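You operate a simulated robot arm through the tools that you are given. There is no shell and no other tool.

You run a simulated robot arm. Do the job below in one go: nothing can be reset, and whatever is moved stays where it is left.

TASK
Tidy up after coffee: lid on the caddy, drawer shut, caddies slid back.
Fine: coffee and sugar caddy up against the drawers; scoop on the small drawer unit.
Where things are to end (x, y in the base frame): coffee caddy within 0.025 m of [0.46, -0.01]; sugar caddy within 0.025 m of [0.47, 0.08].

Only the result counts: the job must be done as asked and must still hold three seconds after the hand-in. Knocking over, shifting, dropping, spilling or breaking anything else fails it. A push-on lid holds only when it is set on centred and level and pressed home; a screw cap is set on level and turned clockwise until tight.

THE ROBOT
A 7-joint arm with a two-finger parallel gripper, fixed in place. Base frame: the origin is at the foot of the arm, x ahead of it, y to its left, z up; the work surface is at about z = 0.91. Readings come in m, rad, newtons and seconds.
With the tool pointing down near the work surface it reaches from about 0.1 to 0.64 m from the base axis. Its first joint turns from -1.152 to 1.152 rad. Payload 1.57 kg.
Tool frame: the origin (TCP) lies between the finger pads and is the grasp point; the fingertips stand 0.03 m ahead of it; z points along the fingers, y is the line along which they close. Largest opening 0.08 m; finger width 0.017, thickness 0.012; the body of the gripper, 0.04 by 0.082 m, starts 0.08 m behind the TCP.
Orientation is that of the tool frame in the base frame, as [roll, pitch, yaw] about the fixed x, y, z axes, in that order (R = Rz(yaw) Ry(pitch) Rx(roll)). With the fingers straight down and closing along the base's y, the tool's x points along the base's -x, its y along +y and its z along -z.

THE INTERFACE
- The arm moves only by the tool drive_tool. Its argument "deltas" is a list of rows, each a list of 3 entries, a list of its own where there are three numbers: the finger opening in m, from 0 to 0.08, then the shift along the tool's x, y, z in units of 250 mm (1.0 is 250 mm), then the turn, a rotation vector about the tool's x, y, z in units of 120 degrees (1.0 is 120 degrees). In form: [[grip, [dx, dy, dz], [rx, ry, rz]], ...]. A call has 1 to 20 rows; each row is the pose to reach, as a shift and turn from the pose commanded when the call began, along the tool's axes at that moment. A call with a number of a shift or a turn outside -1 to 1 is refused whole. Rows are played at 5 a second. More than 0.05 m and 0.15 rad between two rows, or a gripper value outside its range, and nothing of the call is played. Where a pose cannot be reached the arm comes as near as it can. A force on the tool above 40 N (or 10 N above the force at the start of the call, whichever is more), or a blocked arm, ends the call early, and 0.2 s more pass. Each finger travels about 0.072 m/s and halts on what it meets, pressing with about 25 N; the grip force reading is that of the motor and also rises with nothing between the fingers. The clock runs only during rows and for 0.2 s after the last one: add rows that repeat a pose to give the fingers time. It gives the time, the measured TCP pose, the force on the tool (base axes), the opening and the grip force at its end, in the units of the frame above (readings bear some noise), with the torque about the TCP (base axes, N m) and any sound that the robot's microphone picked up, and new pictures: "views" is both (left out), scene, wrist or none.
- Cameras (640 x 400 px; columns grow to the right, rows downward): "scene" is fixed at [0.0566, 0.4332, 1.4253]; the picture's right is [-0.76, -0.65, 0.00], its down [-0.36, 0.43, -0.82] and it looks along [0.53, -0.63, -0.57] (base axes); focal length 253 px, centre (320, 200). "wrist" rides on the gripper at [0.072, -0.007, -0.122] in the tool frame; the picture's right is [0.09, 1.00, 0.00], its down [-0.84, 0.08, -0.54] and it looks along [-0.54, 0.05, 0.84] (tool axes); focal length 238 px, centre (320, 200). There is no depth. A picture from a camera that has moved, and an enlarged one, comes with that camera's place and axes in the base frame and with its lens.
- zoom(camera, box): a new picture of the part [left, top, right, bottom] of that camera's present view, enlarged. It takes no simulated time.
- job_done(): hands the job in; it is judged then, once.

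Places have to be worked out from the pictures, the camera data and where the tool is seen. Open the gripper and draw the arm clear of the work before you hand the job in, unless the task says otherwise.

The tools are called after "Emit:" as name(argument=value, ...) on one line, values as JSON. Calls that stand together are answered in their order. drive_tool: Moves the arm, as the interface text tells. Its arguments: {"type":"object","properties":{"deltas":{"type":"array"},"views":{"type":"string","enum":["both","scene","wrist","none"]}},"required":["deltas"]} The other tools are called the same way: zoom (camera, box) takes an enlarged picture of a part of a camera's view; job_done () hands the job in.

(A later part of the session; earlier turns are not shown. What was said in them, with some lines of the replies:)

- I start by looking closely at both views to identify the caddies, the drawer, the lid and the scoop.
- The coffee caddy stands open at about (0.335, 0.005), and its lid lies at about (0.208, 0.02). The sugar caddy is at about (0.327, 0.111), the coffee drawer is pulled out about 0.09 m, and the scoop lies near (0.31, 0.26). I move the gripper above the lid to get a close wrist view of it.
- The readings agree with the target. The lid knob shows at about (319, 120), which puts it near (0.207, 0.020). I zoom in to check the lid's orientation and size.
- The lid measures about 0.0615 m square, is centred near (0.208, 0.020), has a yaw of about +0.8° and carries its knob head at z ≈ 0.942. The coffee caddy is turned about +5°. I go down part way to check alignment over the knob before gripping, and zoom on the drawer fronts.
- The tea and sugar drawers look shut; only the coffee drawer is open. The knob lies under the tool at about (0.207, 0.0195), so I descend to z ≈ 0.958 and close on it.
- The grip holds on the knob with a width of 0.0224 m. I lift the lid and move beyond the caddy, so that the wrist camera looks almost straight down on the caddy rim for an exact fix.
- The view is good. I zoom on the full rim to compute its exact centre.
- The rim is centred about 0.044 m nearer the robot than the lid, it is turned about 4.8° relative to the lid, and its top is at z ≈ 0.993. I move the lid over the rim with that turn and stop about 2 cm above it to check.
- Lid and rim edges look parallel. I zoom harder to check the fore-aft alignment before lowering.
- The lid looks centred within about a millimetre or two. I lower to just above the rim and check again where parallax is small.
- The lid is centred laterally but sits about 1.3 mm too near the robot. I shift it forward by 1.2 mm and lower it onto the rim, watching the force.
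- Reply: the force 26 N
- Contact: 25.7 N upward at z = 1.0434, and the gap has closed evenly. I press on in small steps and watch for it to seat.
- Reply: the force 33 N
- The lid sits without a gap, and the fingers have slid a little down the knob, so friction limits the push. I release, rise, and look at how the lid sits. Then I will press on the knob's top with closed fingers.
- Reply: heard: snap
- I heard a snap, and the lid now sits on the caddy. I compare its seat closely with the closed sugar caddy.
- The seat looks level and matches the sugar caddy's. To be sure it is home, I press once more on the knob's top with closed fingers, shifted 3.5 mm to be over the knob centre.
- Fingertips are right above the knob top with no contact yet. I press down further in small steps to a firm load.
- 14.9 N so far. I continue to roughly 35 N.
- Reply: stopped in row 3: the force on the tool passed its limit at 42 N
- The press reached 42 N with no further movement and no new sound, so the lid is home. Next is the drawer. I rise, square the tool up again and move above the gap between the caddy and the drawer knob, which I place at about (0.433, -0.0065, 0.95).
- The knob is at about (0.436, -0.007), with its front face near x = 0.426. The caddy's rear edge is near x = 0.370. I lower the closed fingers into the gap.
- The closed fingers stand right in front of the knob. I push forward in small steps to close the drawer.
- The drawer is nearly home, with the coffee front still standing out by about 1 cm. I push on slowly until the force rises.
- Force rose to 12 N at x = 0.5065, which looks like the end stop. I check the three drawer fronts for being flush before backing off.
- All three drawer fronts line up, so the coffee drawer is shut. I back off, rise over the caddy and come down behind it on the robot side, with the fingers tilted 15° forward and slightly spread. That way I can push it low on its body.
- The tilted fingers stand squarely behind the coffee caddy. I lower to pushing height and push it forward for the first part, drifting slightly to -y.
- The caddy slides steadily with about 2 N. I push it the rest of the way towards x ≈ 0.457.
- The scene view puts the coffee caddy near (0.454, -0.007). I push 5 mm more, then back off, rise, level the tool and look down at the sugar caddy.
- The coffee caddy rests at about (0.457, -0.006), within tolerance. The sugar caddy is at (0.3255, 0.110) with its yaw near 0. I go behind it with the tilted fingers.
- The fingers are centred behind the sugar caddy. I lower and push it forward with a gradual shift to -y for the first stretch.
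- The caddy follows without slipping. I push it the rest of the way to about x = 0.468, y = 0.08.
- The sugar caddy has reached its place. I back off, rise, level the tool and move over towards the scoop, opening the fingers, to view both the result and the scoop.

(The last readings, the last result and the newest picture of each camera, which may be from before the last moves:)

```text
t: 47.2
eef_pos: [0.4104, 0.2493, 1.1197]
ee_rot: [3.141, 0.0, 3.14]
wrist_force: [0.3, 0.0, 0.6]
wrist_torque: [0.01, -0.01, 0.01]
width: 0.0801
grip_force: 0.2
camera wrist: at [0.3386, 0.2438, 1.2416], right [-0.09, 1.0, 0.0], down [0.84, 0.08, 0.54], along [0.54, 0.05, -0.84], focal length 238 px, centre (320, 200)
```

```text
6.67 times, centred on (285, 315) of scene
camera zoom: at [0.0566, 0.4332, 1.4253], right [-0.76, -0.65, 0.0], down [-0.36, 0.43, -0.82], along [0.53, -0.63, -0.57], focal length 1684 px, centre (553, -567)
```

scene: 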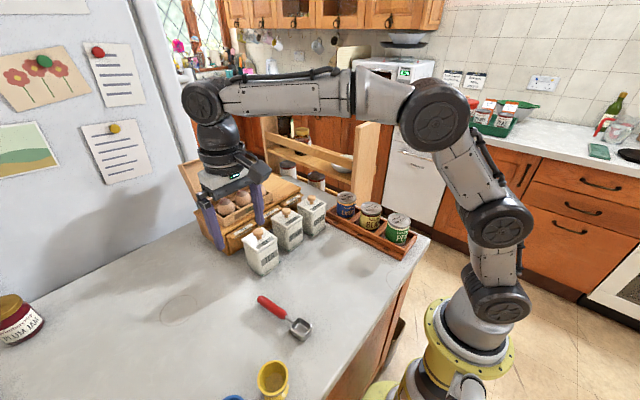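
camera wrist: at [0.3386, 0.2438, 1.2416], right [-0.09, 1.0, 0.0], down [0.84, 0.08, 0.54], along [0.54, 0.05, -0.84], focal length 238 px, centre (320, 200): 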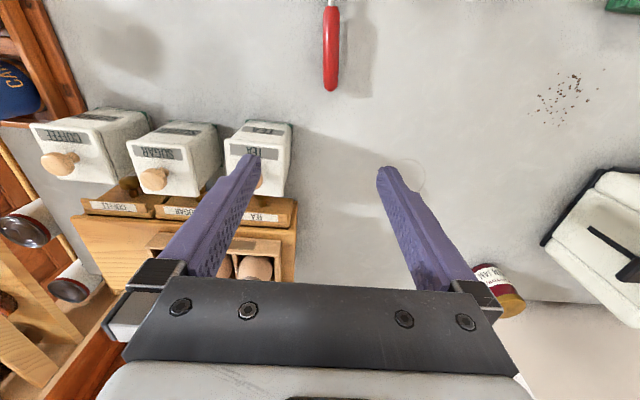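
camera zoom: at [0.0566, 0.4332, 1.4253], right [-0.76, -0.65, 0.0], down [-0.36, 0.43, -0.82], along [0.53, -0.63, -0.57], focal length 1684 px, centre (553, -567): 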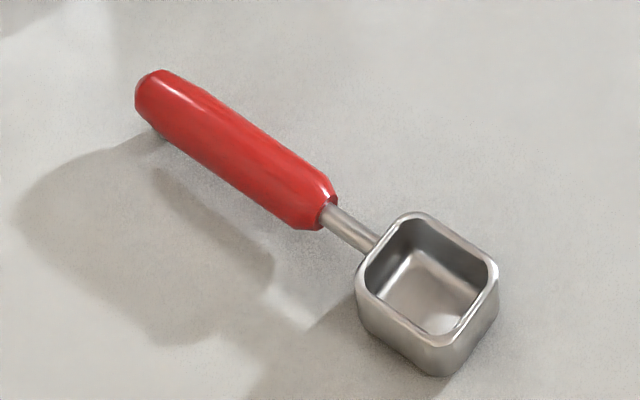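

Both caddies look well placed: coffee ≈ (0.457, -0.005) and sugar ≈ (0.467, 0.082). The scoop handle runs from (0.3025, 0.252) to (0.3825, 0.260), with its axis at z ≈ 0.925. I hover over the handle's front part with the tool turned 6° to match.

Emit:
drive_tool(deltas=[[0.08, [0.12, 0.005, 0.05], [0, 0, -0.02]], [0.08, [0.24, 0.01, 0.15], [0, 0, -0.04]], [0.08, [0.34, 0.015, 0.28], [0, 0, -0.05]], [0.08, [0.36, 0.015, 0.42], [0, 0, -0.05]], [0.08, [0.36, 0.015, 0.48], [0, 0, -0.05]], [0.08, [0.36, 0.015, 0.48], [0, 0, -0.05]]], views="both")

Emit:
zoom(camera="wrist", box=[240, 100, 400, 200])

Emit:
zoom(camera="scene", box=[235, 275, 331, 335])

```text
t: 48.6
eef_pos: [0.3202, 0.2557, 0.998]
ee_rot: [3.141, -0.002, -3.037]
wrist_force: [0.7, -0.7, -0.4]
wrist_torque: [0.02, -0.01, 0.0]
width: 0.0801
grip_force: 0.1
camera wrist: at [0.2497, 0.2408, 1.1211], right [-0.2, 0.98, 0.0], down [0.82, 0.16, 0.54], along [0.53, 0.11, -0.84], focal length 238 px, centre (320, 200)
```

scene: 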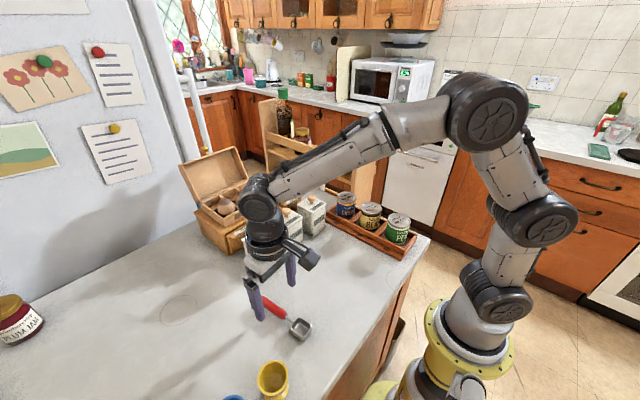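
wrist: 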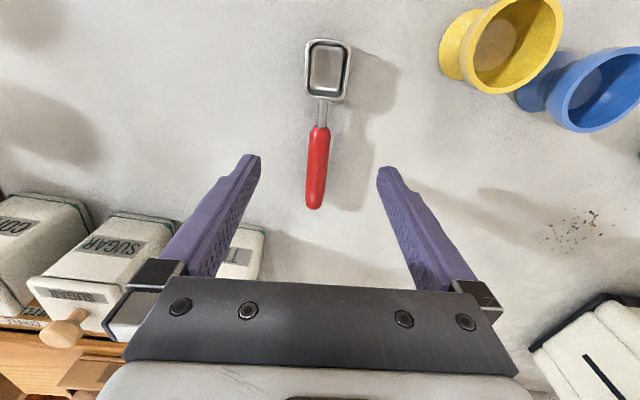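

```text
4.00 times, centred on (320, 150) of wrist
camera zoom: at [0.2497, 0.2408, 1.1211], right [-0.2, 0.98, 0.0], down [0.82, 0.16, 0.54], along [0.53, 0.11, -0.84], focal length 953 px, centre (320, 400)
```

zoom: 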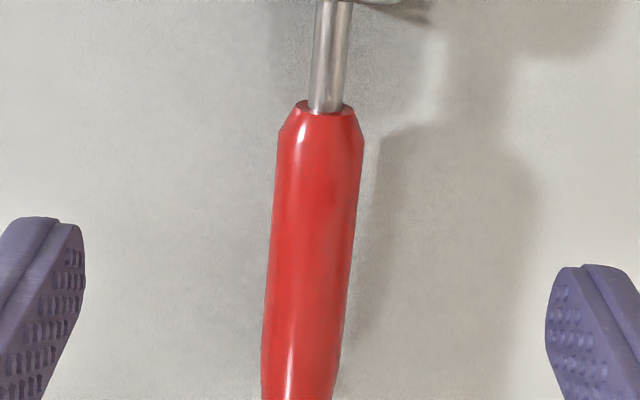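

```text
6.67 times, centred on (283, 305) of scene
camera zoom: at [0.0566, 0.4332, 1.4253], right [-0.76, -0.65, 0.0], down [-0.36, 0.43, -0.82], along [0.53, -0.63, -0.57], focal length 1684 px, centre (567, -500)
```

zoom: 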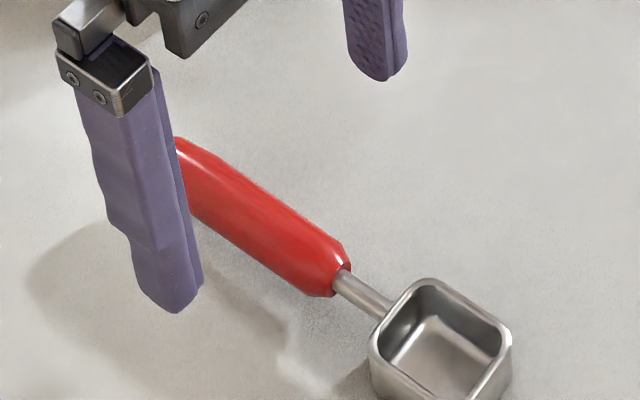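

The handle is aligned within about 1° and offset about 1.5 mm. I correct for that, descend to z ≈ 0.946 and close on the handle.

Emit:
drive_tool(deltas=[[0.08, [0, -0.006, 0.06], [0, 0, 0]], [0.08, [0, -0.006, 0.12], [0, 0, 0]], [0.08, [0, -0.006, 0.18], [0, 0, 0]], [0.08, [0, -0.006, 0.216], [0, 0, 0]], [0.08, [0, -0.006, 0.216], [0, 0, 0]], [0.05, [0, -0.006, 0.216], [0, 0, 0]], [0.03, [0, -0.006, 0.216], [0, 0, 0]], [0.01, [0, -0.006, 0.216], [0, 0, 0]], [0.0, [0, -0.006, 0.216], [0, 0, 0]], [0.0, [0, -0.006, 0.216], [0, 0, 0]], [0.0, [0, -0.006, 0.216], [0, 0, 0]]], views="both")

Emit:
zoom(camera="scene", box=[235, 275, 331, 335])

```text
t: 51.0
eef_pos: [0.3196, 0.2532, 0.946]
ee_rot: [-3.14, 0.001, -3.037]
wrist_force: [0.0, -0.2, 0.3]
wrist_torque: [0.01, 0.0, 0.0]
width: 0.0168
grip_force: 25.1
camera wrist: at [0.2495, 0.24, 1.0679], right [-0.2, 0.98, 0.0], down [0.82, 0.16, 0.54], along [0.53, 0.11, -0.84], focal length 238 px, centre (320, 200)
```

scene: 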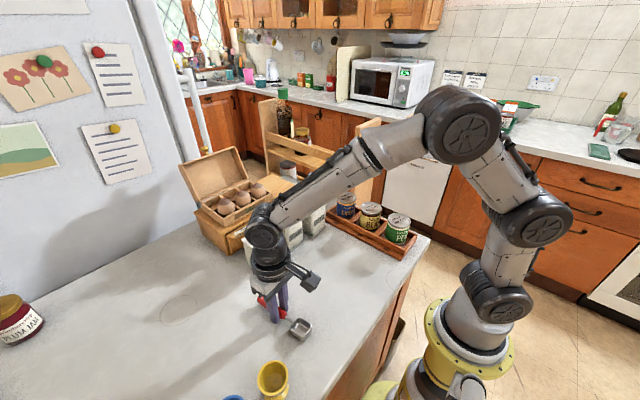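
wrist: 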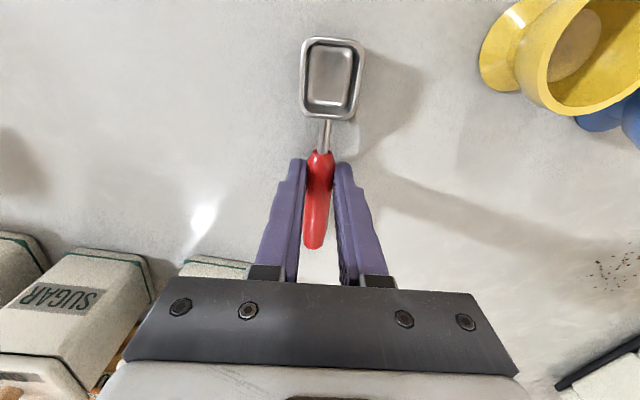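

```text
6.67 times, centred on (283, 305) of scene
camera zoom: at [0.0566, 0.4332, 1.4253], right [-0.76, -0.65, 0.0], down [-0.36, 0.43, -0.82], along [0.53, -0.63, -0.57], focal length 1684 px, centre (567, -500)
```

zoom: 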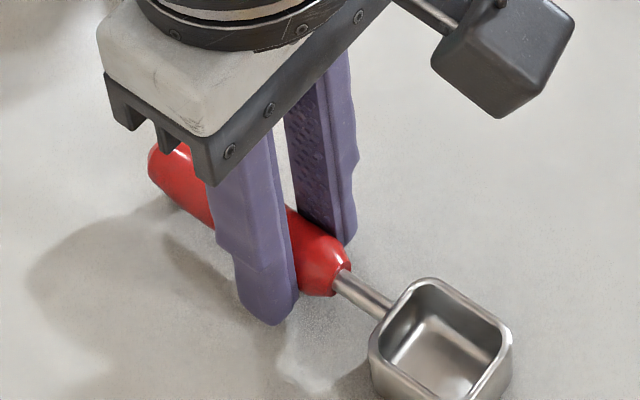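

The scoop is gripped with a width of 0.0168 m. I lift it clear and carry it sideways over the counter, keeping away from the egg box.

Emit:
drive_tool(deltas=[[0, [0, 0, -0.06], [0, 0, 0]], [0, [0, 0, -0.2], [0, 0, 0]], [0, [0, 0, -0.36], [0, 0, 0]], [0, [0, 0, -0.5], [0, 0, 0]], [0, [0.0021, -0.0199, -0.62], [0, 0, 0]], [0, [-0.0273, -0.1235, -0.76], [0, 0, 0]], [0, [-0.0504, -0.2869, -0.84], [0, 0, 0]], [0, [-0.0933, -0.4522, -0.84], [0, 0, 0.012]], [0, [-0.1363, -0.6176, -0.84], [0, 0, 0.025]], [0, [-0.1793, -0.7829, -0.84], [0, 0, 0.037]], [0, [-0.2222, -0.9483, -0.84], [0, 0, 0.05]], [0, [-0.2222, -0.9483, -0.84], [0, 0, 0.05]]], views="both")

Emit:
zoom(camera="scene", box=[200, 120, 360, 220])

```text
t: 53.6
eef_pos: [0.4008, 0.0228, 1.1574]
ee_rot: [-3.141, 0.0, 3.141]
wrist_force: [0.1, 0.1, 0.0]
wrist_torque: [-0.04, -0.01, -0.02]
width: 0.0169
grip_force: 24.9
camera wrist: at [0.3289, 0.0178, 1.2788], right [-0.09, 1.0, 0.0], down [0.84, 0.08, 0.54], along [0.54, 0.05, -0.84], focal length 238 px, centre (320, 200)
```

scene: 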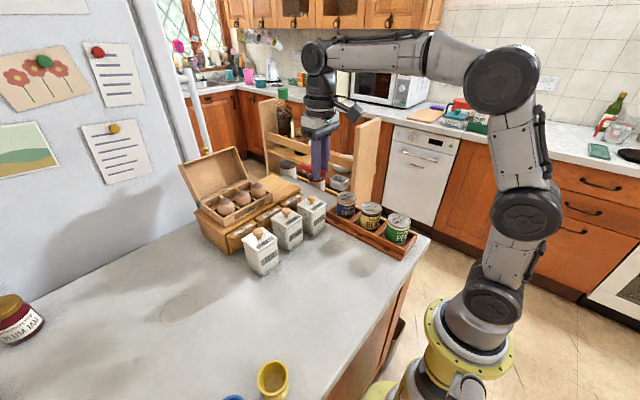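
wrist: 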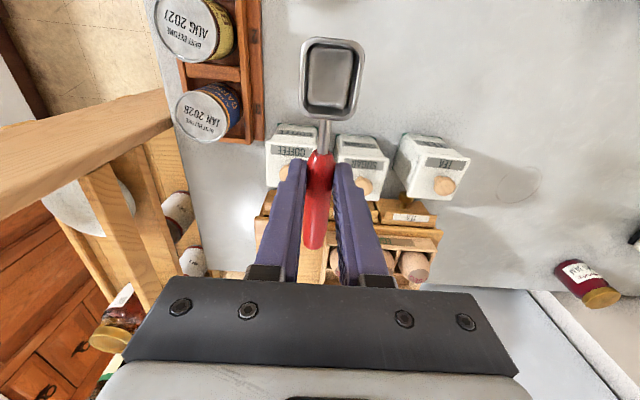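

```text
4.00 times, centred on (280, 170) of scene
camera zoom: at [0.0566, 0.4331, 1.4253], right [-0.76, -0.65, 0.0], down [-0.36, 0.43, -0.82], along [0.53, -0.63, -0.57], focal length 1011 px, centre (480, 320)
```

zoom: 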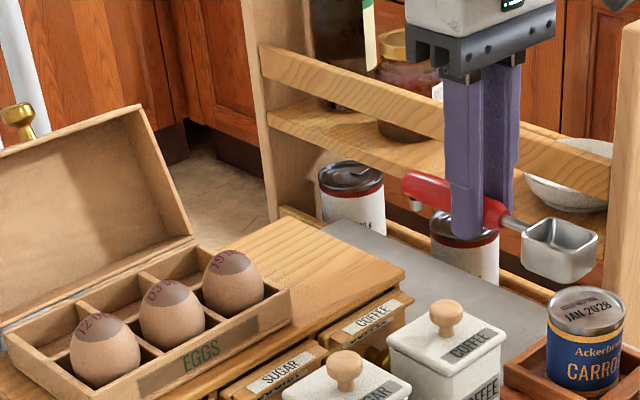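

The scoop hangs level, and a small rest peg is visible under the handle end. I move forward over the free part of the drawer unit's top and look at its edges.

Emit:
drive_tool(deltas=[[0, [-0.1, -0.05, 0], [0, 0, 0]], [0, [-0.24, -0.1, 0], [0, 0, 0]], [0, [-0.38, -0.161, 0.03], [0, 0, 0]], [0, [-0.52, -0.161, 0.08], [0, 0, 0]], [0, [-0.64, -0.161, 0.12], [0, 0, 0]], [0, [-0.64, -0.161, 0.12], [0, 0, 0]], [0, [-0.64, -0.161, 0.12], [0, 0, 0]]], views="both")

Emit:
zoom(camera="wrist", box=[200, 60, 440, 280])

Emit:
zoom(camera="scene", box=[190, 120, 350, 220])

```text
t: 55.2
eef_pos: [0.5597, -0.0178, 1.1262]
ee_rot: [3.14, 0.0, 3.141]
wrist_force: [-0.1, -0.4, 0.2]
wrist_torque: [0.02, -0.03, 0.01]
width: 0.0167
grip_force: 24.9
camera wrist: at [0.4884, -0.0241, 1.2481], right [-0.09, 1.0, 0.0], down [0.84, 0.08, 0.54], along [0.54, 0.05, -0.84], focal length 238 px, centre (320, 200)
```

scene: 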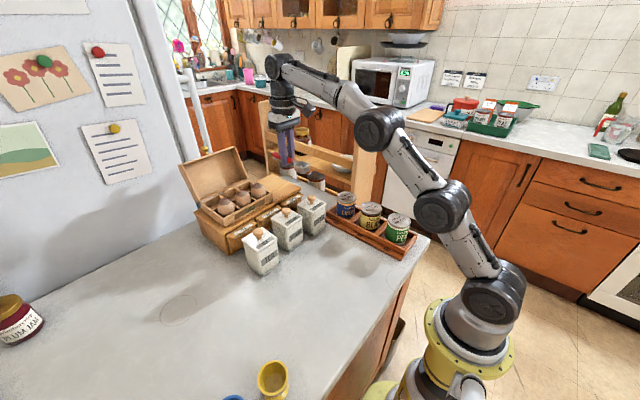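
wrist: 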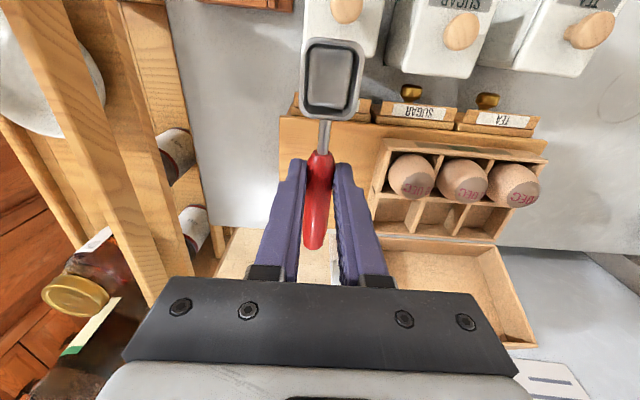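

```text
1.82 times, centred on (320, 170) of wrist
camera zoom: at [0.4884, -0.0241, 1.2481], right [-0.09, 1.0, 0.0], down [0.84, 0.08, 0.54], along [0.54, 0.05, -0.84], focal length 433 px, centre (320, 254)
```

zoom: 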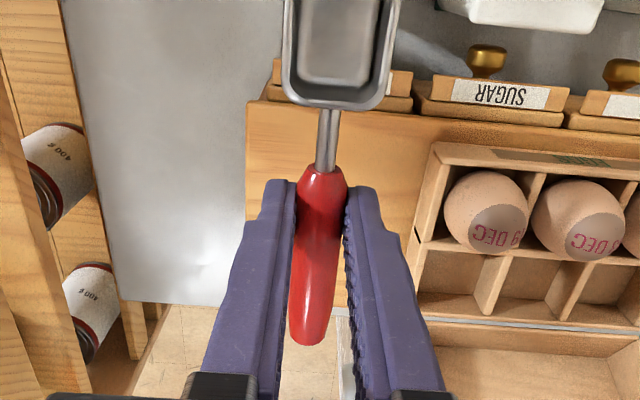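

```text
4.00 times, centred on (270, 170) of scene
camera zoom: at [0.0566, 0.4332, 1.4253], right [-0.76, -0.65, 0.0], down [-0.36, 0.43, -0.82], along [0.53, -0.63, -0.57], focal length 1011 px, centre (520, 320)
```

zoom: 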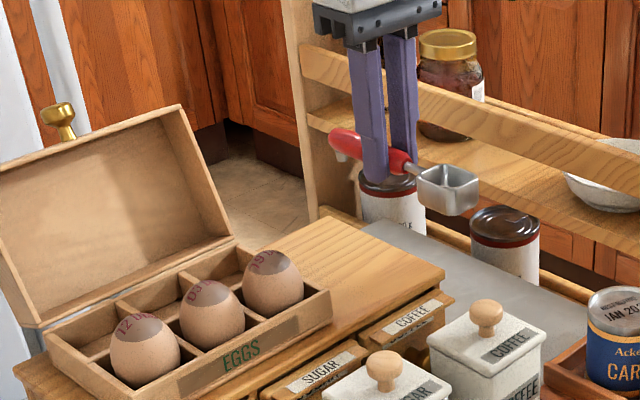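

The unit's top spans x ≈ 0.553–0.696, with the free strip at y ≈ -0.059 to 0.043 beside the egg box. The scoop (0.142 m long) fits with the TCP at x ≈ 0.629, y ≈ -0.018. I move there and lower to about 2 cm above the surface.

Emit:
drive_tool(deltas=[[0, [-0.08, 0, 0], [0, 0, 0]], [0, [-0.16, 0, 0], [0, 0, 0]], [0, [-0.23, 0, 0], [0, 0, 0]], [0, [-0.273, 0, 0], [0, 0, 0]], [0, [-0.273, 0, 0.08], [0, 0, 0]], [0, [-0.273, 0, 0.16], [0, 0, 0]], [0, [-0.273, 0, 0.24], [0, 0, 0]], [0, [-0.273, 0, 0.304], [0, 0, 0]], [0, [-0.273, 0, 0.304], [0, 0, 0]], [0, [-0.273, 0, 0.304], [0, 0, 0]]], views="both")

Emit:
zoom(camera="scene", box=[210, 140, 338, 220])

Emit:
zoom(camera="wrist", box=[200, 0, 440, 220])

```text
t: 57.4
eef_pos: [0.616, -0.0172, 1.0458]
ee_rot: [-3.141, 0.002, -3.14]
wrist_force: [-0.2, 1.2, -0.6]
wrist_torque: [-0.03, 0.02, 0.0]
width: 0.017
grip_force: 25.1
out of reach, approached as far as the arm can: row 2, 3, 4, 5, 6, 7, 8, 9, 10
camera wrist: at [0.5446, -0.0235, 1.1676], right [-0.09, 1.0, 0.0], down [0.84, 0.08, 0.54], along [0.54, 0.05, -0.84], focal length 238 px, centre (320, 200)
```

scene: 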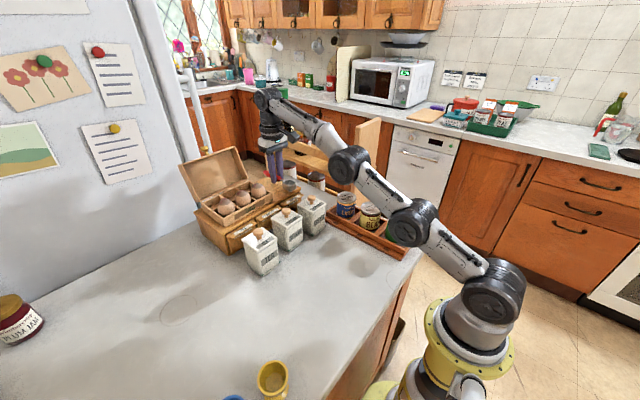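
wrist: 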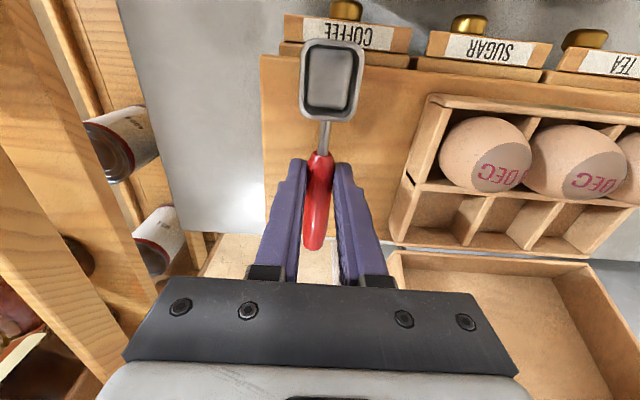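

```text
5.00 times, centred on (274, 180) of scene
camera zoom: at [0.0566, 0.4332, 1.4253], right [-0.76, -0.65, 0.0], down [-0.36, 0.43, -0.82], along [0.53, -0.63, -0.57], focal length 1263 px, centre (550, 300)
```

zoom: 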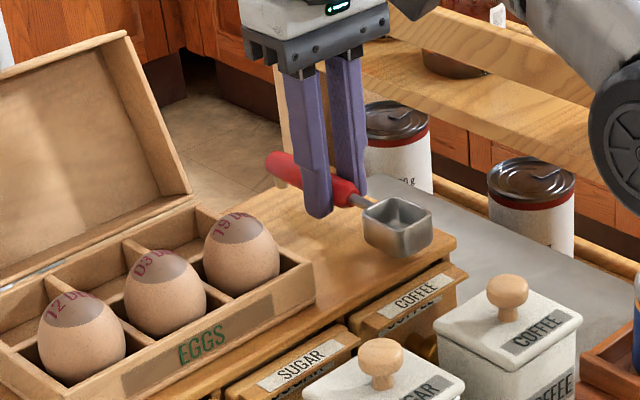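

```text
1.82 times, centred on (320, 110) of wrist
camera zoom: at [0.5446, -0.0235, 1.1676], right [-0.09, 1.0, 0.0], down [0.84, 0.08, 0.54], along [0.54, 0.05, -0.84], focal length 433 px, centre (320, 364)
```

zoom: 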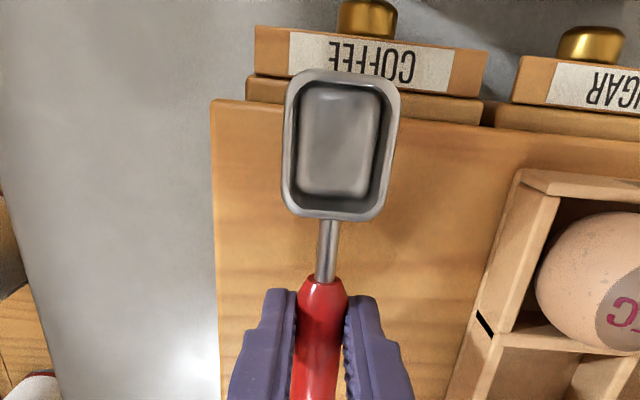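

The arm's reach ends at x ≈ 0.616, so the cup would overhang the front edge by about 1 cm. I will set it down here and then nudge it forward with the fingertips. First I bring the command back inside reach and check the pose.

Emit:
drive_tool(deltas=[[0, [0.05, 0, 0], [0, 0, 0]], [0, [0.05, 0, 0], [0, 0, 0]]], views="none")

```text
t: 58.0
eef_pos: [0.604, -0.017, 1.0458]
ee_rot: [-3.141, 0.002, 3.141]
wrist_force: [0.0, 0.1, 0.0]
wrist_torque: [-0.01, -0.02, 0.0]
width: 0.0169
grip_force: 24.8
```

The command had been clipped to the reached pose, so I now stand at x = 0.604. I go forward to 0.614 and lower to just above contact.

Emit:
drive_tool(deltas=[[0, [-0.025, 0, 0], [0, 0, 0]], [0, [-0.042, 0, 0.01], [0, 0, 0]], [0, [-0.042, 0, 0.025], [0, 0, 0]], [0, [-0.042, 0, 0.04], [0, 0, 0]], [0, [-0.042, 0, 0.05], [0, 0, 0]], [0, [-0.042, 0, 0.05], [0, 0, 0]]], views="wrist")

Emit:
zoom(camera="scene", box=[250, 165, 314, 205])

```text
t: 59.4
eef_pos: [0.614, -0.0183, 1.0333]
ee_rot: [3.14, -0.001, 3.141]
wrist_force: [-0.3, 0.1, -0.1]
wrist_torque: [-0.02, -0.02, 0.03]
width: 0.0171
grip_force: 25.3
camera wrist: at [0.5436, -0.024, 1.1554], right [-0.09, 1.0, 0.0], down [0.84, 0.08, 0.54], along [0.54, 0.05, -0.84], focal length 238 px, centre (320, 200)
```

wrist: 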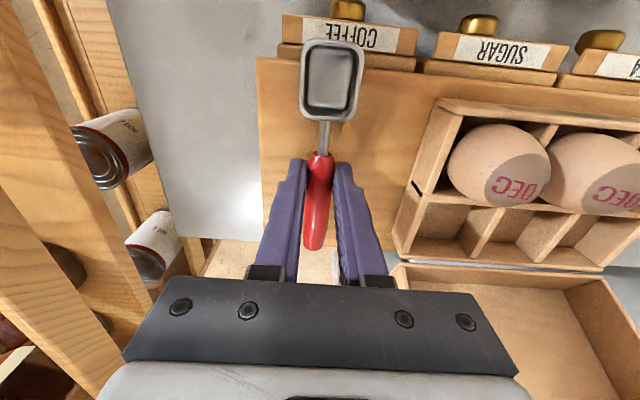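

```text
10.00 times, centred on (282, 185) of scene
camera zoom: at [0.0566, 0.4332, 1.4253], right [-0.76, -0.65, 0.0], down [-0.36, 0.43, -0.82], along [0.53, -0.63, -0.57], focal length 2527 px, centre (700, 350)
```

zoom: 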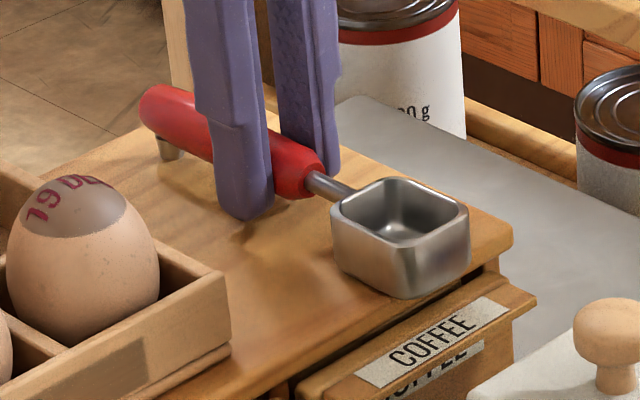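

The cup and rear peg are just above the wood. I lower in 1 mm steps until light contact.

Emit:
drive_tool(deltas=[[0, [0, 0, 0.004], [0, 0, 0]], [0, [0, 0, 0.008], [0, 0, 0]], [0, [0, 0, 0.012], [0, 0, 0]], [0, [0, 0, 0.012], [0, 0, 0]]], views="none")

Emit:
zoom(camera="scene", box=[250, 165, 314, 205])

```text
t: 60.4
eef_pos: [0.6153, -0.018, 1.0322]
ee_rot: [3.142, 0.005, -3.14]
wrist_force: [0.0, 3.8, 15.2]
wrist_torque: [0.07, 0.4, -0.04]
width: 0.0168
grip_force: 24.6
```

```text
10.00 times, centred on (282, 185) of scene
camera zoom: at [0.0563, 0.4333, 1.4252], right [-0.76, -0.65, 0.0], down [-0.36, 0.43, -0.83], along [0.53, -0.63, -0.56], focal length 2527 px, centre (700, 350)
```

zoom: 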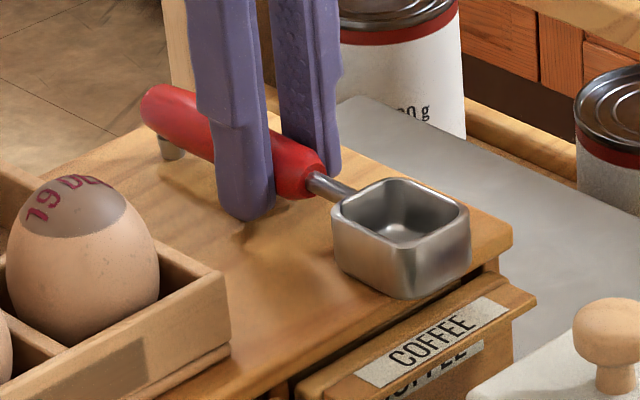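

Contact at 15 N. I ease off a little, open the fingers and rise straight up.

Emit:
drive_tool(deltas=[[0, [0, 0, -0.004], [0, 0, 0]], [0.0, [0, 0, -0.006], [0, 0, 0]], [0.02, [0, 0, -0.006], [0, 0, 0]], [0.03, [0, 0, -0.006], [0, 0, 0]], [0.04, [0, 0, -0.006], [0, 0, 0]], [0.045, [0, 0, -0.006], [0, 0, 0]], [0.045, [0, 0, -0.06], [0, 0, 0]], [0.045, [0, 0, -0.16], [0, 0, 0]], [0.045, [0, 0, -0.28], [0, 0, 0]], [0.045, [0, 0, -0.28], [0, 0, 0]]], views="both")

Emit:
zoom(camera="scene", box=[250, 165, 314, 205])

Emit:
zoom(camera="wrist", box=[220, 40, 460, 190])

```text
t: 62.6
eef_pos: [0.5951, -0.0164, 1.0916]
ee_rot: [3.142, -0.001, 3.141]
wrist_force: [-0.2, -0.3, 0.7]
wrist_torque: [0.02, 0.0, 0.01]
width: 0.045
grip_force: 0.1
out of reach, approached as far as the arm can: row 8, 9, 10
camera wrist: at [0.5243, -0.022, 1.2133], right [-0.09, 1.0, 0.0], down [0.84, 0.08, 0.54], along [0.54, 0.05, -0.84], focal length 238 px, centre (320, 200)
```

scene: 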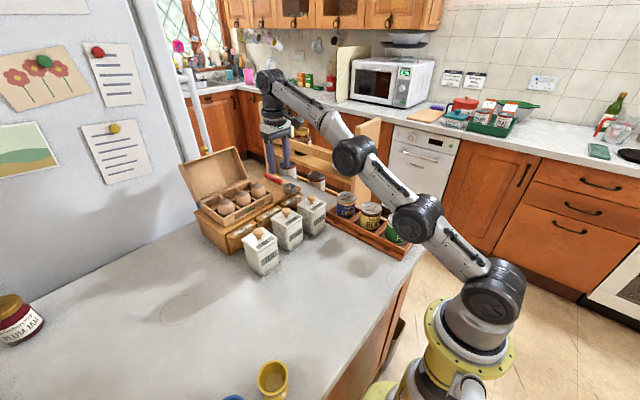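
wrist: 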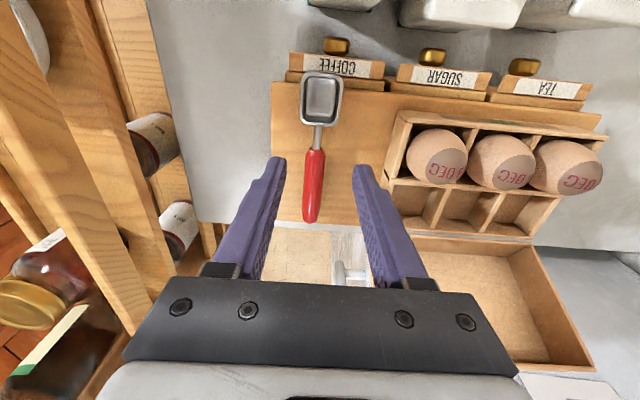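

```text
10.00 times, centred on (282, 185) of scene
camera zoom: at [0.0566, 0.4332, 1.4253], right [-0.76, -0.65, 0.0], down [-0.36, 0.43, -0.82], along [0.53, -0.63, -0.57], focal length 2527 px, centre (700, 350)
```

zoom: 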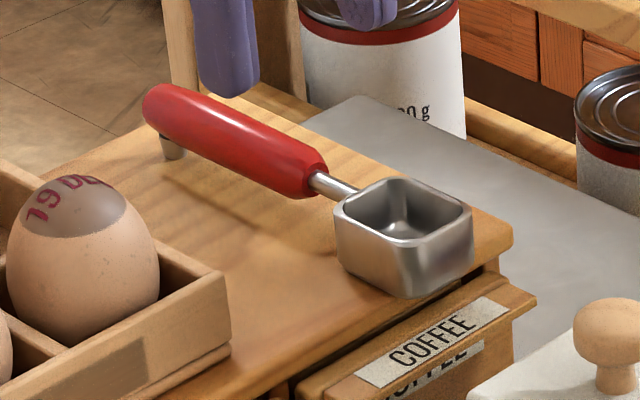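

```text
2.67 times, centred on (340, 115) of wrist
camera zoom: at [0.5243, -0.022, 1.2133], right [-0.09, 1.0, 0.0], down [0.84, 0.08, 0.54], along [0.54, 0.05, -0.84], focal length 636 px, centre (267, 427)
```

zoom: 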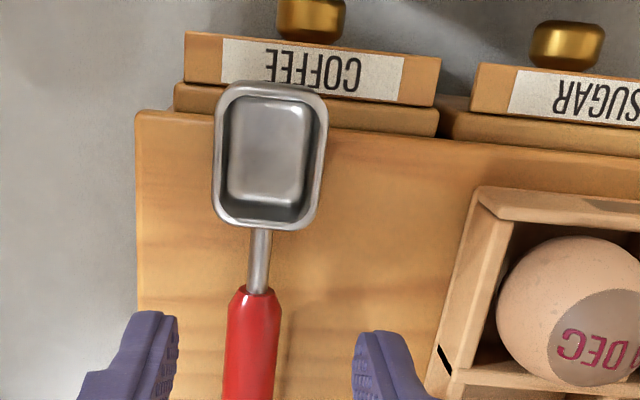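

The scoop rests stably on the unit with its cup overhanging the front edge by about 1.4 cm. I close the fingers, come down in front of the cup just above the unit's top level and prepare to nudge it back.

Emit:
drive_tool(deltas=[[0.045, [0.08, 0, 0], [0, 0, 0]], [0.045, [0.2, -0.006, 0], [0, 0, 0]], [0.02, [0.32, -0.006, 0], [0, 0, 0]], [0.0, [0.32, -0.006, 0], [0, 0, 0]], [0.0, [0.32, -0.006, 0.1], [0, 0, 0]], [0.0, [0.32, -0.006, 0.18], [0, 0, 0]], [0.0, [0.32, -0.006, 0.226], [0, 0, 0]], [0.0, [0.32, -0.006, 0.226], [0, 0, 0]]], views="both")

Emit:
zoom(camera="scene", box=[250, 165, 330, 215])

```text
t: 64.4
eef_pos: [0.5158, -0.0184, 1.0348]
ee_rot: [-3.14, -0.001, -3.141]
wrist_force: [-0.3, 0.2, -0.1]
wrist_torque: [-0.05, -0.01, 0.0]
width: 0.0
grip_force: 20.9
camera wrist: at [0.4441, -0.0241, 1.1574], right [-0.09, 1.0, 0.0], down [0.84, 0.08, 0.54], along [0.54, 0.05, -0.84], focal length 238 px, centre (320, 200)
```

scene: 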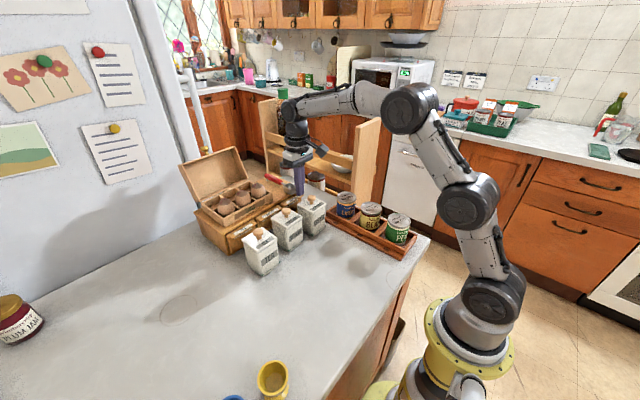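
wrist: 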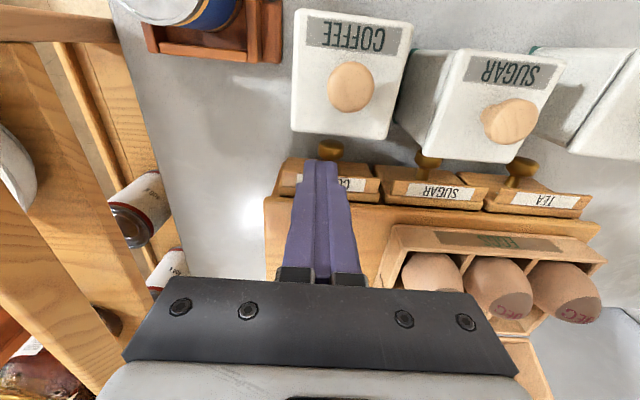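

```text
8.00 times, centred on (290, 190) of scene
camera zoom: at [0.0566, 0.4332, 1.4253], right [-0.76, -0.65, 0.0], down [-0.36, 0.43, -0.82], along [0.53, -0.63, -0.57], focal length 2022 px, centre (560, 280)
```

zoom: 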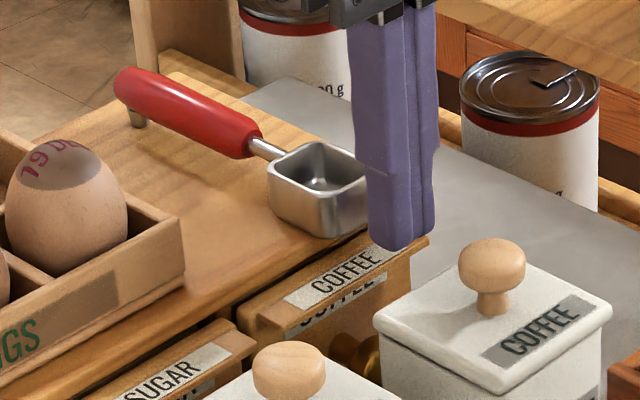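

The closed fingertips stand in front of the cup. I push slowly forward about 12 mm.

Emit:
drive_tool(deltas=[[0.0, [-0.03, 0, 0], [0, 0, 0]], [0.0, [-0.05, 0, 0], [0, 0, 0]], [0.0, [-0.062, 0, 0], [0, 0, 0]], [0.0, [-0.074, 0, 0], [0, 0, 0]], [0.0, [-0.084, 0, 0], [0, 0, 0]], [0.0, [-0.094, 0, 0], [0, 0, 0]], [0.0, [-0.102, 0, 0], [0, 0, 0]], [0.0, [-0.106, 0, 0], [0, 0, 0]], [0.0, [-0.106, 0, 0], [0, 0, 0]]], views="none")

Emit:
zoom(camera="scene", box=[250, 165, 330, 215])

```text
t: 66.4
eef_pos: [0.5425, -0.0178, 1.0355]
ee_rot: [3.142, 0.0, -3.141]
wrist_force: [0.7, 0.3, -0.1]
wrist_torque: [0.03, -0.05, -0.02]
width: 0.0
grip_force: 20.7
```

```text
8.00 times, centred on (290, 190) of scene
camera zoom: at [0.0566, 0.4332, 1.4253], right [-0.76, -0.65, 0.0], down [-0.36, 0.43, -0.82], along [0.53, -0.63, -0.57], focal length 2022 px, centre (560, 280)
```

zoom: 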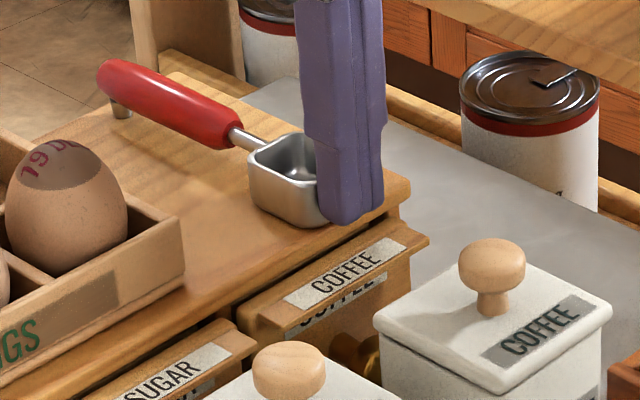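

The cup now stands on the unit's top. I back off, rise, and check the scoop's position from above.

Emit:
drive_tool(deltas=[[0.0, [0.04, 0, 0], [0, 0, 0]], [0.0, [0.08, 0, 0], [0, 0, 0]], [0.0, [0.08, 0, -0.12], [0, 0, 0]], [0.0, [0.08, 0, -0.28], [0, 0, 0]], [0.0, [0.04, 0, -0.42], [0, 0, 0]], [0.0, [0.0, 0, -0.5], [0, 0, 0]], [0.0, [0.0, 0, -0.5], [0, 0, 0]]], views="both")

Emit:
zoom(camera="scene", box=[250, 160, 330, 210])

Emit:
zoom(camera="wrist", box=[240, 80, 400, 240])

```text
t: 68.0
eef_pos: [0.5409, -0.0167, 1.161]
ee_rot: [-3.14, 0.0, -3.141]
wrist_force: [1.3, -0.6, 0.5]
wrist_torque: [-0.01, -0.01, -0.01]
width: 0.0
grip_force: 21.8
camera wrist: at [0.4703, -0.0237, 1.2833], right [-0.09, 1.0, 0.0], down [0.84, 0.08, 0.54], along [0.54, 0.05, -0.84], focal length 238 px, centre (320, 200)
```

scene: 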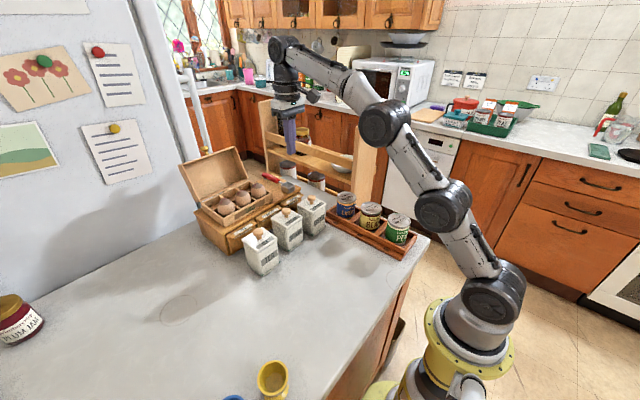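
wrist: 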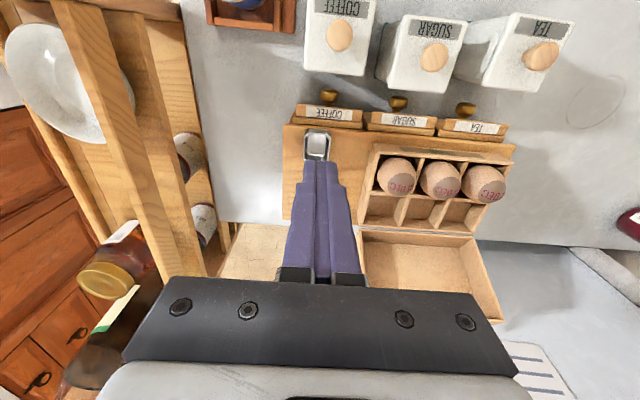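

```text
8.00 times, centred on (290, 185) of scene
camera zoom: at [0.0566, 0.4332, 1.4253], right [-0.76, -0.65, 0.0], down [-0.36, 0.43, -0.82], along [0.53, -0.63, -0.57], focal length 2022 px, centre (560, 320)
```

zoom: 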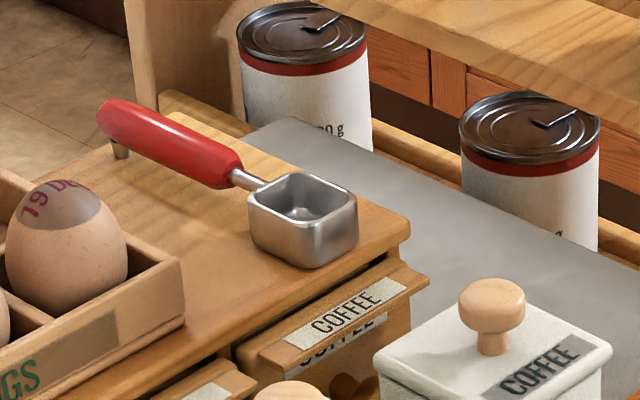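

```text
2.50 times, centred on (320, 160) of wrist
camera zoom: at [0.4703, -0.0237, 1.2833], right [-0.09, 1.0, 0.0], down [0.84, 0.08, 0.54], along [0.54, 0.05, -0.84], focal length 596 px, centre (320, 300)
```

zoom: 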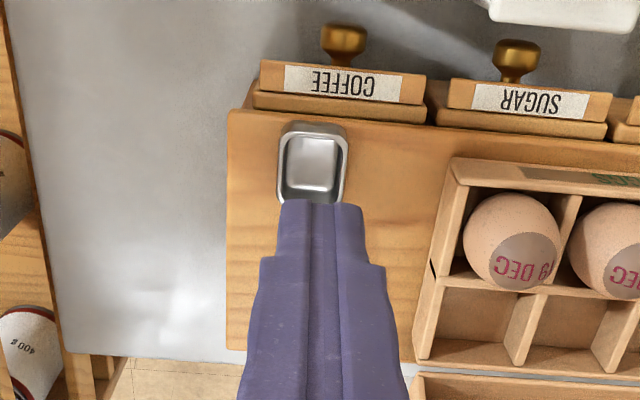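

The cup is fully on the top. I zoom on the rear peg to be sure the handle end is still supported.

Emit:
zoom(camera="scene", box=[252, 168, 284, 188])

Emit:
zoom(camera="scene", box=[256, 166, 304, 196])

```text
16.00 times, centred on (268, 178) of scene
camera zoom: at [0.0566, 0.4332, 1.4253], right [-0.76, -0.65, 0.0], down [-0.36, 0.43, -0.82], along [0.53, -0.63, -0.57], focal length 4043 px, centre (1152, 552)
```

zoom: 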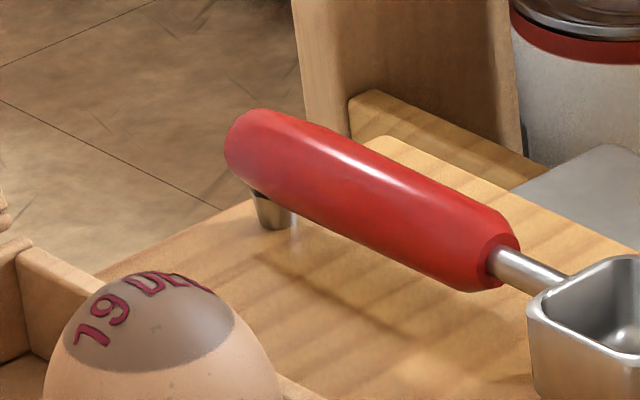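

```text
13.33 times, centred on (280, 181) of scene
camera zoom: at [0.0566, 0.4332, 1.4253], right [-0.76, -0.65, 0.0], down [-0.36, 0.43, -0.82], along [0.53, -0.63, -0.57], focal length 3369 px, centre (853, 453)
```

zoom: 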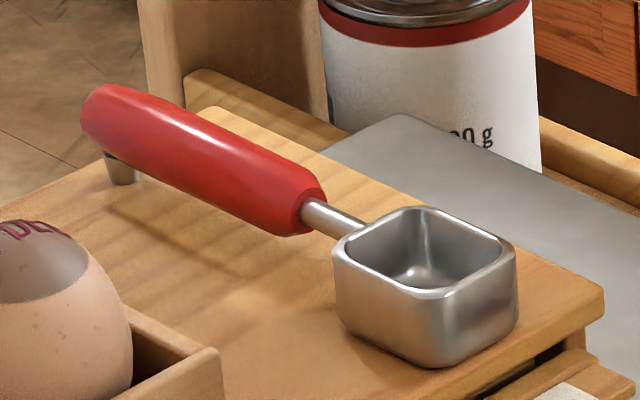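

The peg stands about 8 mm inside the unit's back edge, and the scoop sits level and fully on top. I now open the gripper, rise and draw back clear of the work for a final check.

Emit:
drive_tool(deltas=[[0.0, [0.0, 0, -0.12], [0, 0, 0]], [0.0, [0.1, 0, -0.24], [0, 0, 0]], [0.03, [0.22, -0.02, -0.36], [0, 0, 0]], [0.06, [0.36, -0.06, -0.46], [0, 0, 0]], [0.08, [0.5, -0.12, -0.48], [0, 0, 0]], [0.08, [0.64, -0.18, -0.48], [0, 0, 0]], [0.08, [0.78, -0.22, -0.48], [0, 0, 0]], [0.08, [0.88, -0.25, -0.48], [0, 0, 0]], [0.08, [0.88, -0.25, -0.48], [0, 0, 0]], [0.08, [0.88, -0.25, -0.48], [0, 0, 0]]], views="both")

Emit:
zoom(camera="scene", box=[170, 140, 426, 300])

Emit:
zoom(camera="wrist", box=[250, 80, 490, 230])

Emit:
zoom(camera="scene", box=[220, 180, 340, 255])

```text
t: 70.2
eef_pos: [0.321, -0.0807, 1.2829]
ee_rot: [-3.139, -0.001, 3.141]
wrist_force: [0.3, -0.4, -0.3]
wrist_torque: [0.0, 0.01, -0.03]
width: 0.0801
grip_force: 0.0
out of reach, approached as far as the arm can: row 1, 2, 3, 4, 5
camera wrist: at [0.2507, -0.0872, 1.4048], right [-0.09, 1.0, 0.0], down [0.84, 0.08, 0.54], along [0.54, 0.05, -0.84], focal length 238 px, centre (320, 200)
```

scene: 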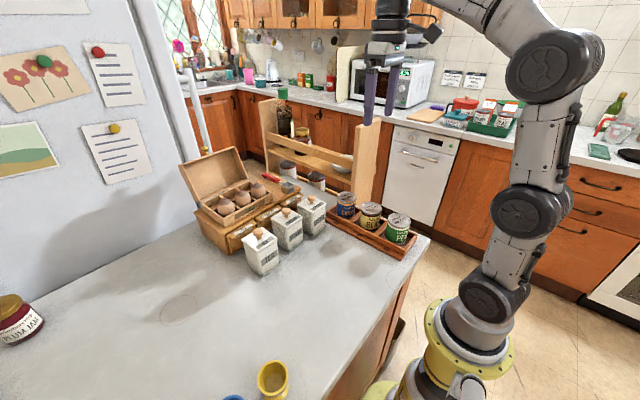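
wrist: 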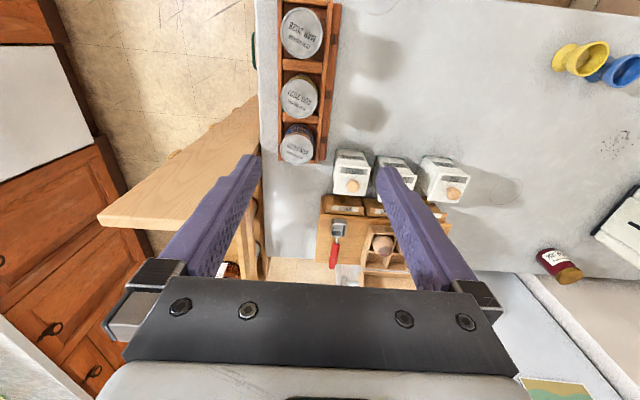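

```text
2.50 times, centred on (298, 220) of scene
camera zoom: at [0.0566, 0.4332, 1.4253], right [-0.76, -0.65, 0.0], down [-0.36, 0.43, -0.82], along [0.53, -0.63, -0.57], focal length 632 px, centre (375, 150)
```

zoom: 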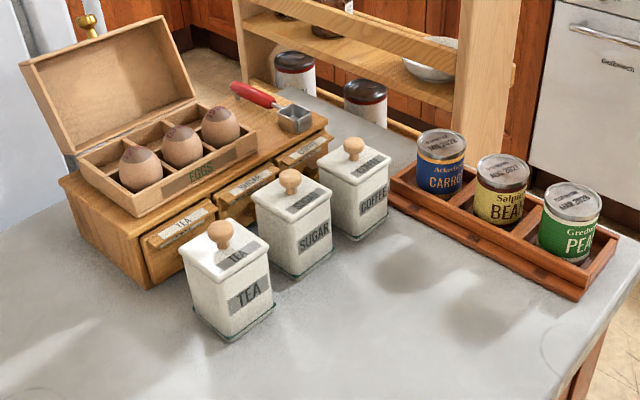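

```text
2.67 times, centred on (370, 155) of wrist
camera zoom: at [0.2507, -0.0872, 1.4048], right [-0.09, 1.0, 0.0], down [0.84, 0.08, 0.54], along [0.54, 0.05, -0.84], focal length 636 px, centre (187, 320)
```

zoom: 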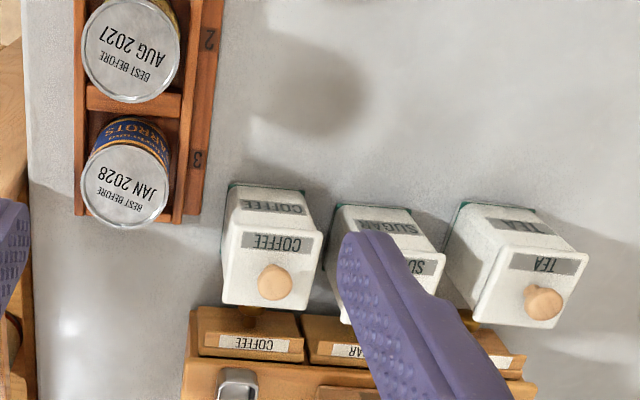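

```text
5.33 times, centred on (280, 218) of scene
camera zoom: at [0.0566, 0.4332, 1.4253], right [-0.76, -0.65, 0.0], down [-0.36, 0.43, -0.82], along [0.53, -0.63, -0.57], focal length 1348 px, centre (533, 107)
```

zoom: 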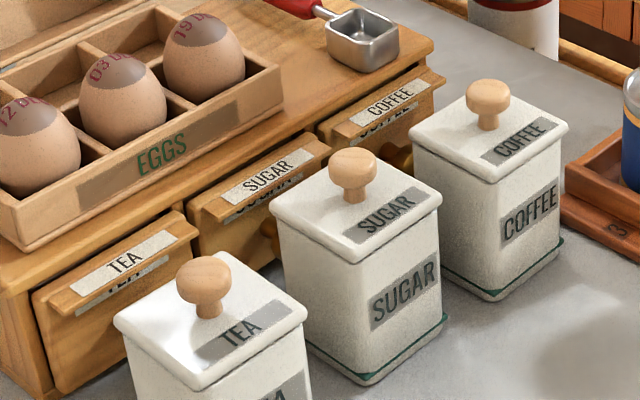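

The final views show all as asked:
- The coffee lid is snapped on level.
- All three drawers are flush.
- The coffee caddy is at about (0.459, -0.008) and the sugar caddy at about (0.468, 0.083).
- The scoop lies level on the drawer unit, and nothing else has moved.

The gripper is open and clear, so I hand the job in.

Emit:
job_done()

```text
The job is handed in.
```

The tidy-up is finished and handed in; the result of the judging hasn't come back yet. The final pictures showed everything in place:

- **Lid:** the coffee lid snapped onto the caddy. I pressed its knob again to 42 N and it did not move further.
- **Drawer:** the coffee drawer is shut and flush with the tea and sugar drawers.
- **Caddies:** I measured the coffee caddy at about (0.459, -0.008) and the sugar caddy at about (0.468, 0.083). Both are within a few millimetres of their targets.
- **Scoop:** it lies level on the small drawer unit, beside the egg box. The arm could not reach quite far enough to set it fully on top, so I put it down with the cup slightly over the front edge. I then nudged it back about 1 cm. Its rear peg stands about 8 mm inside the back edge.

Nothing else appeared to have moved, and the gripper is open and drawn clear of the work.
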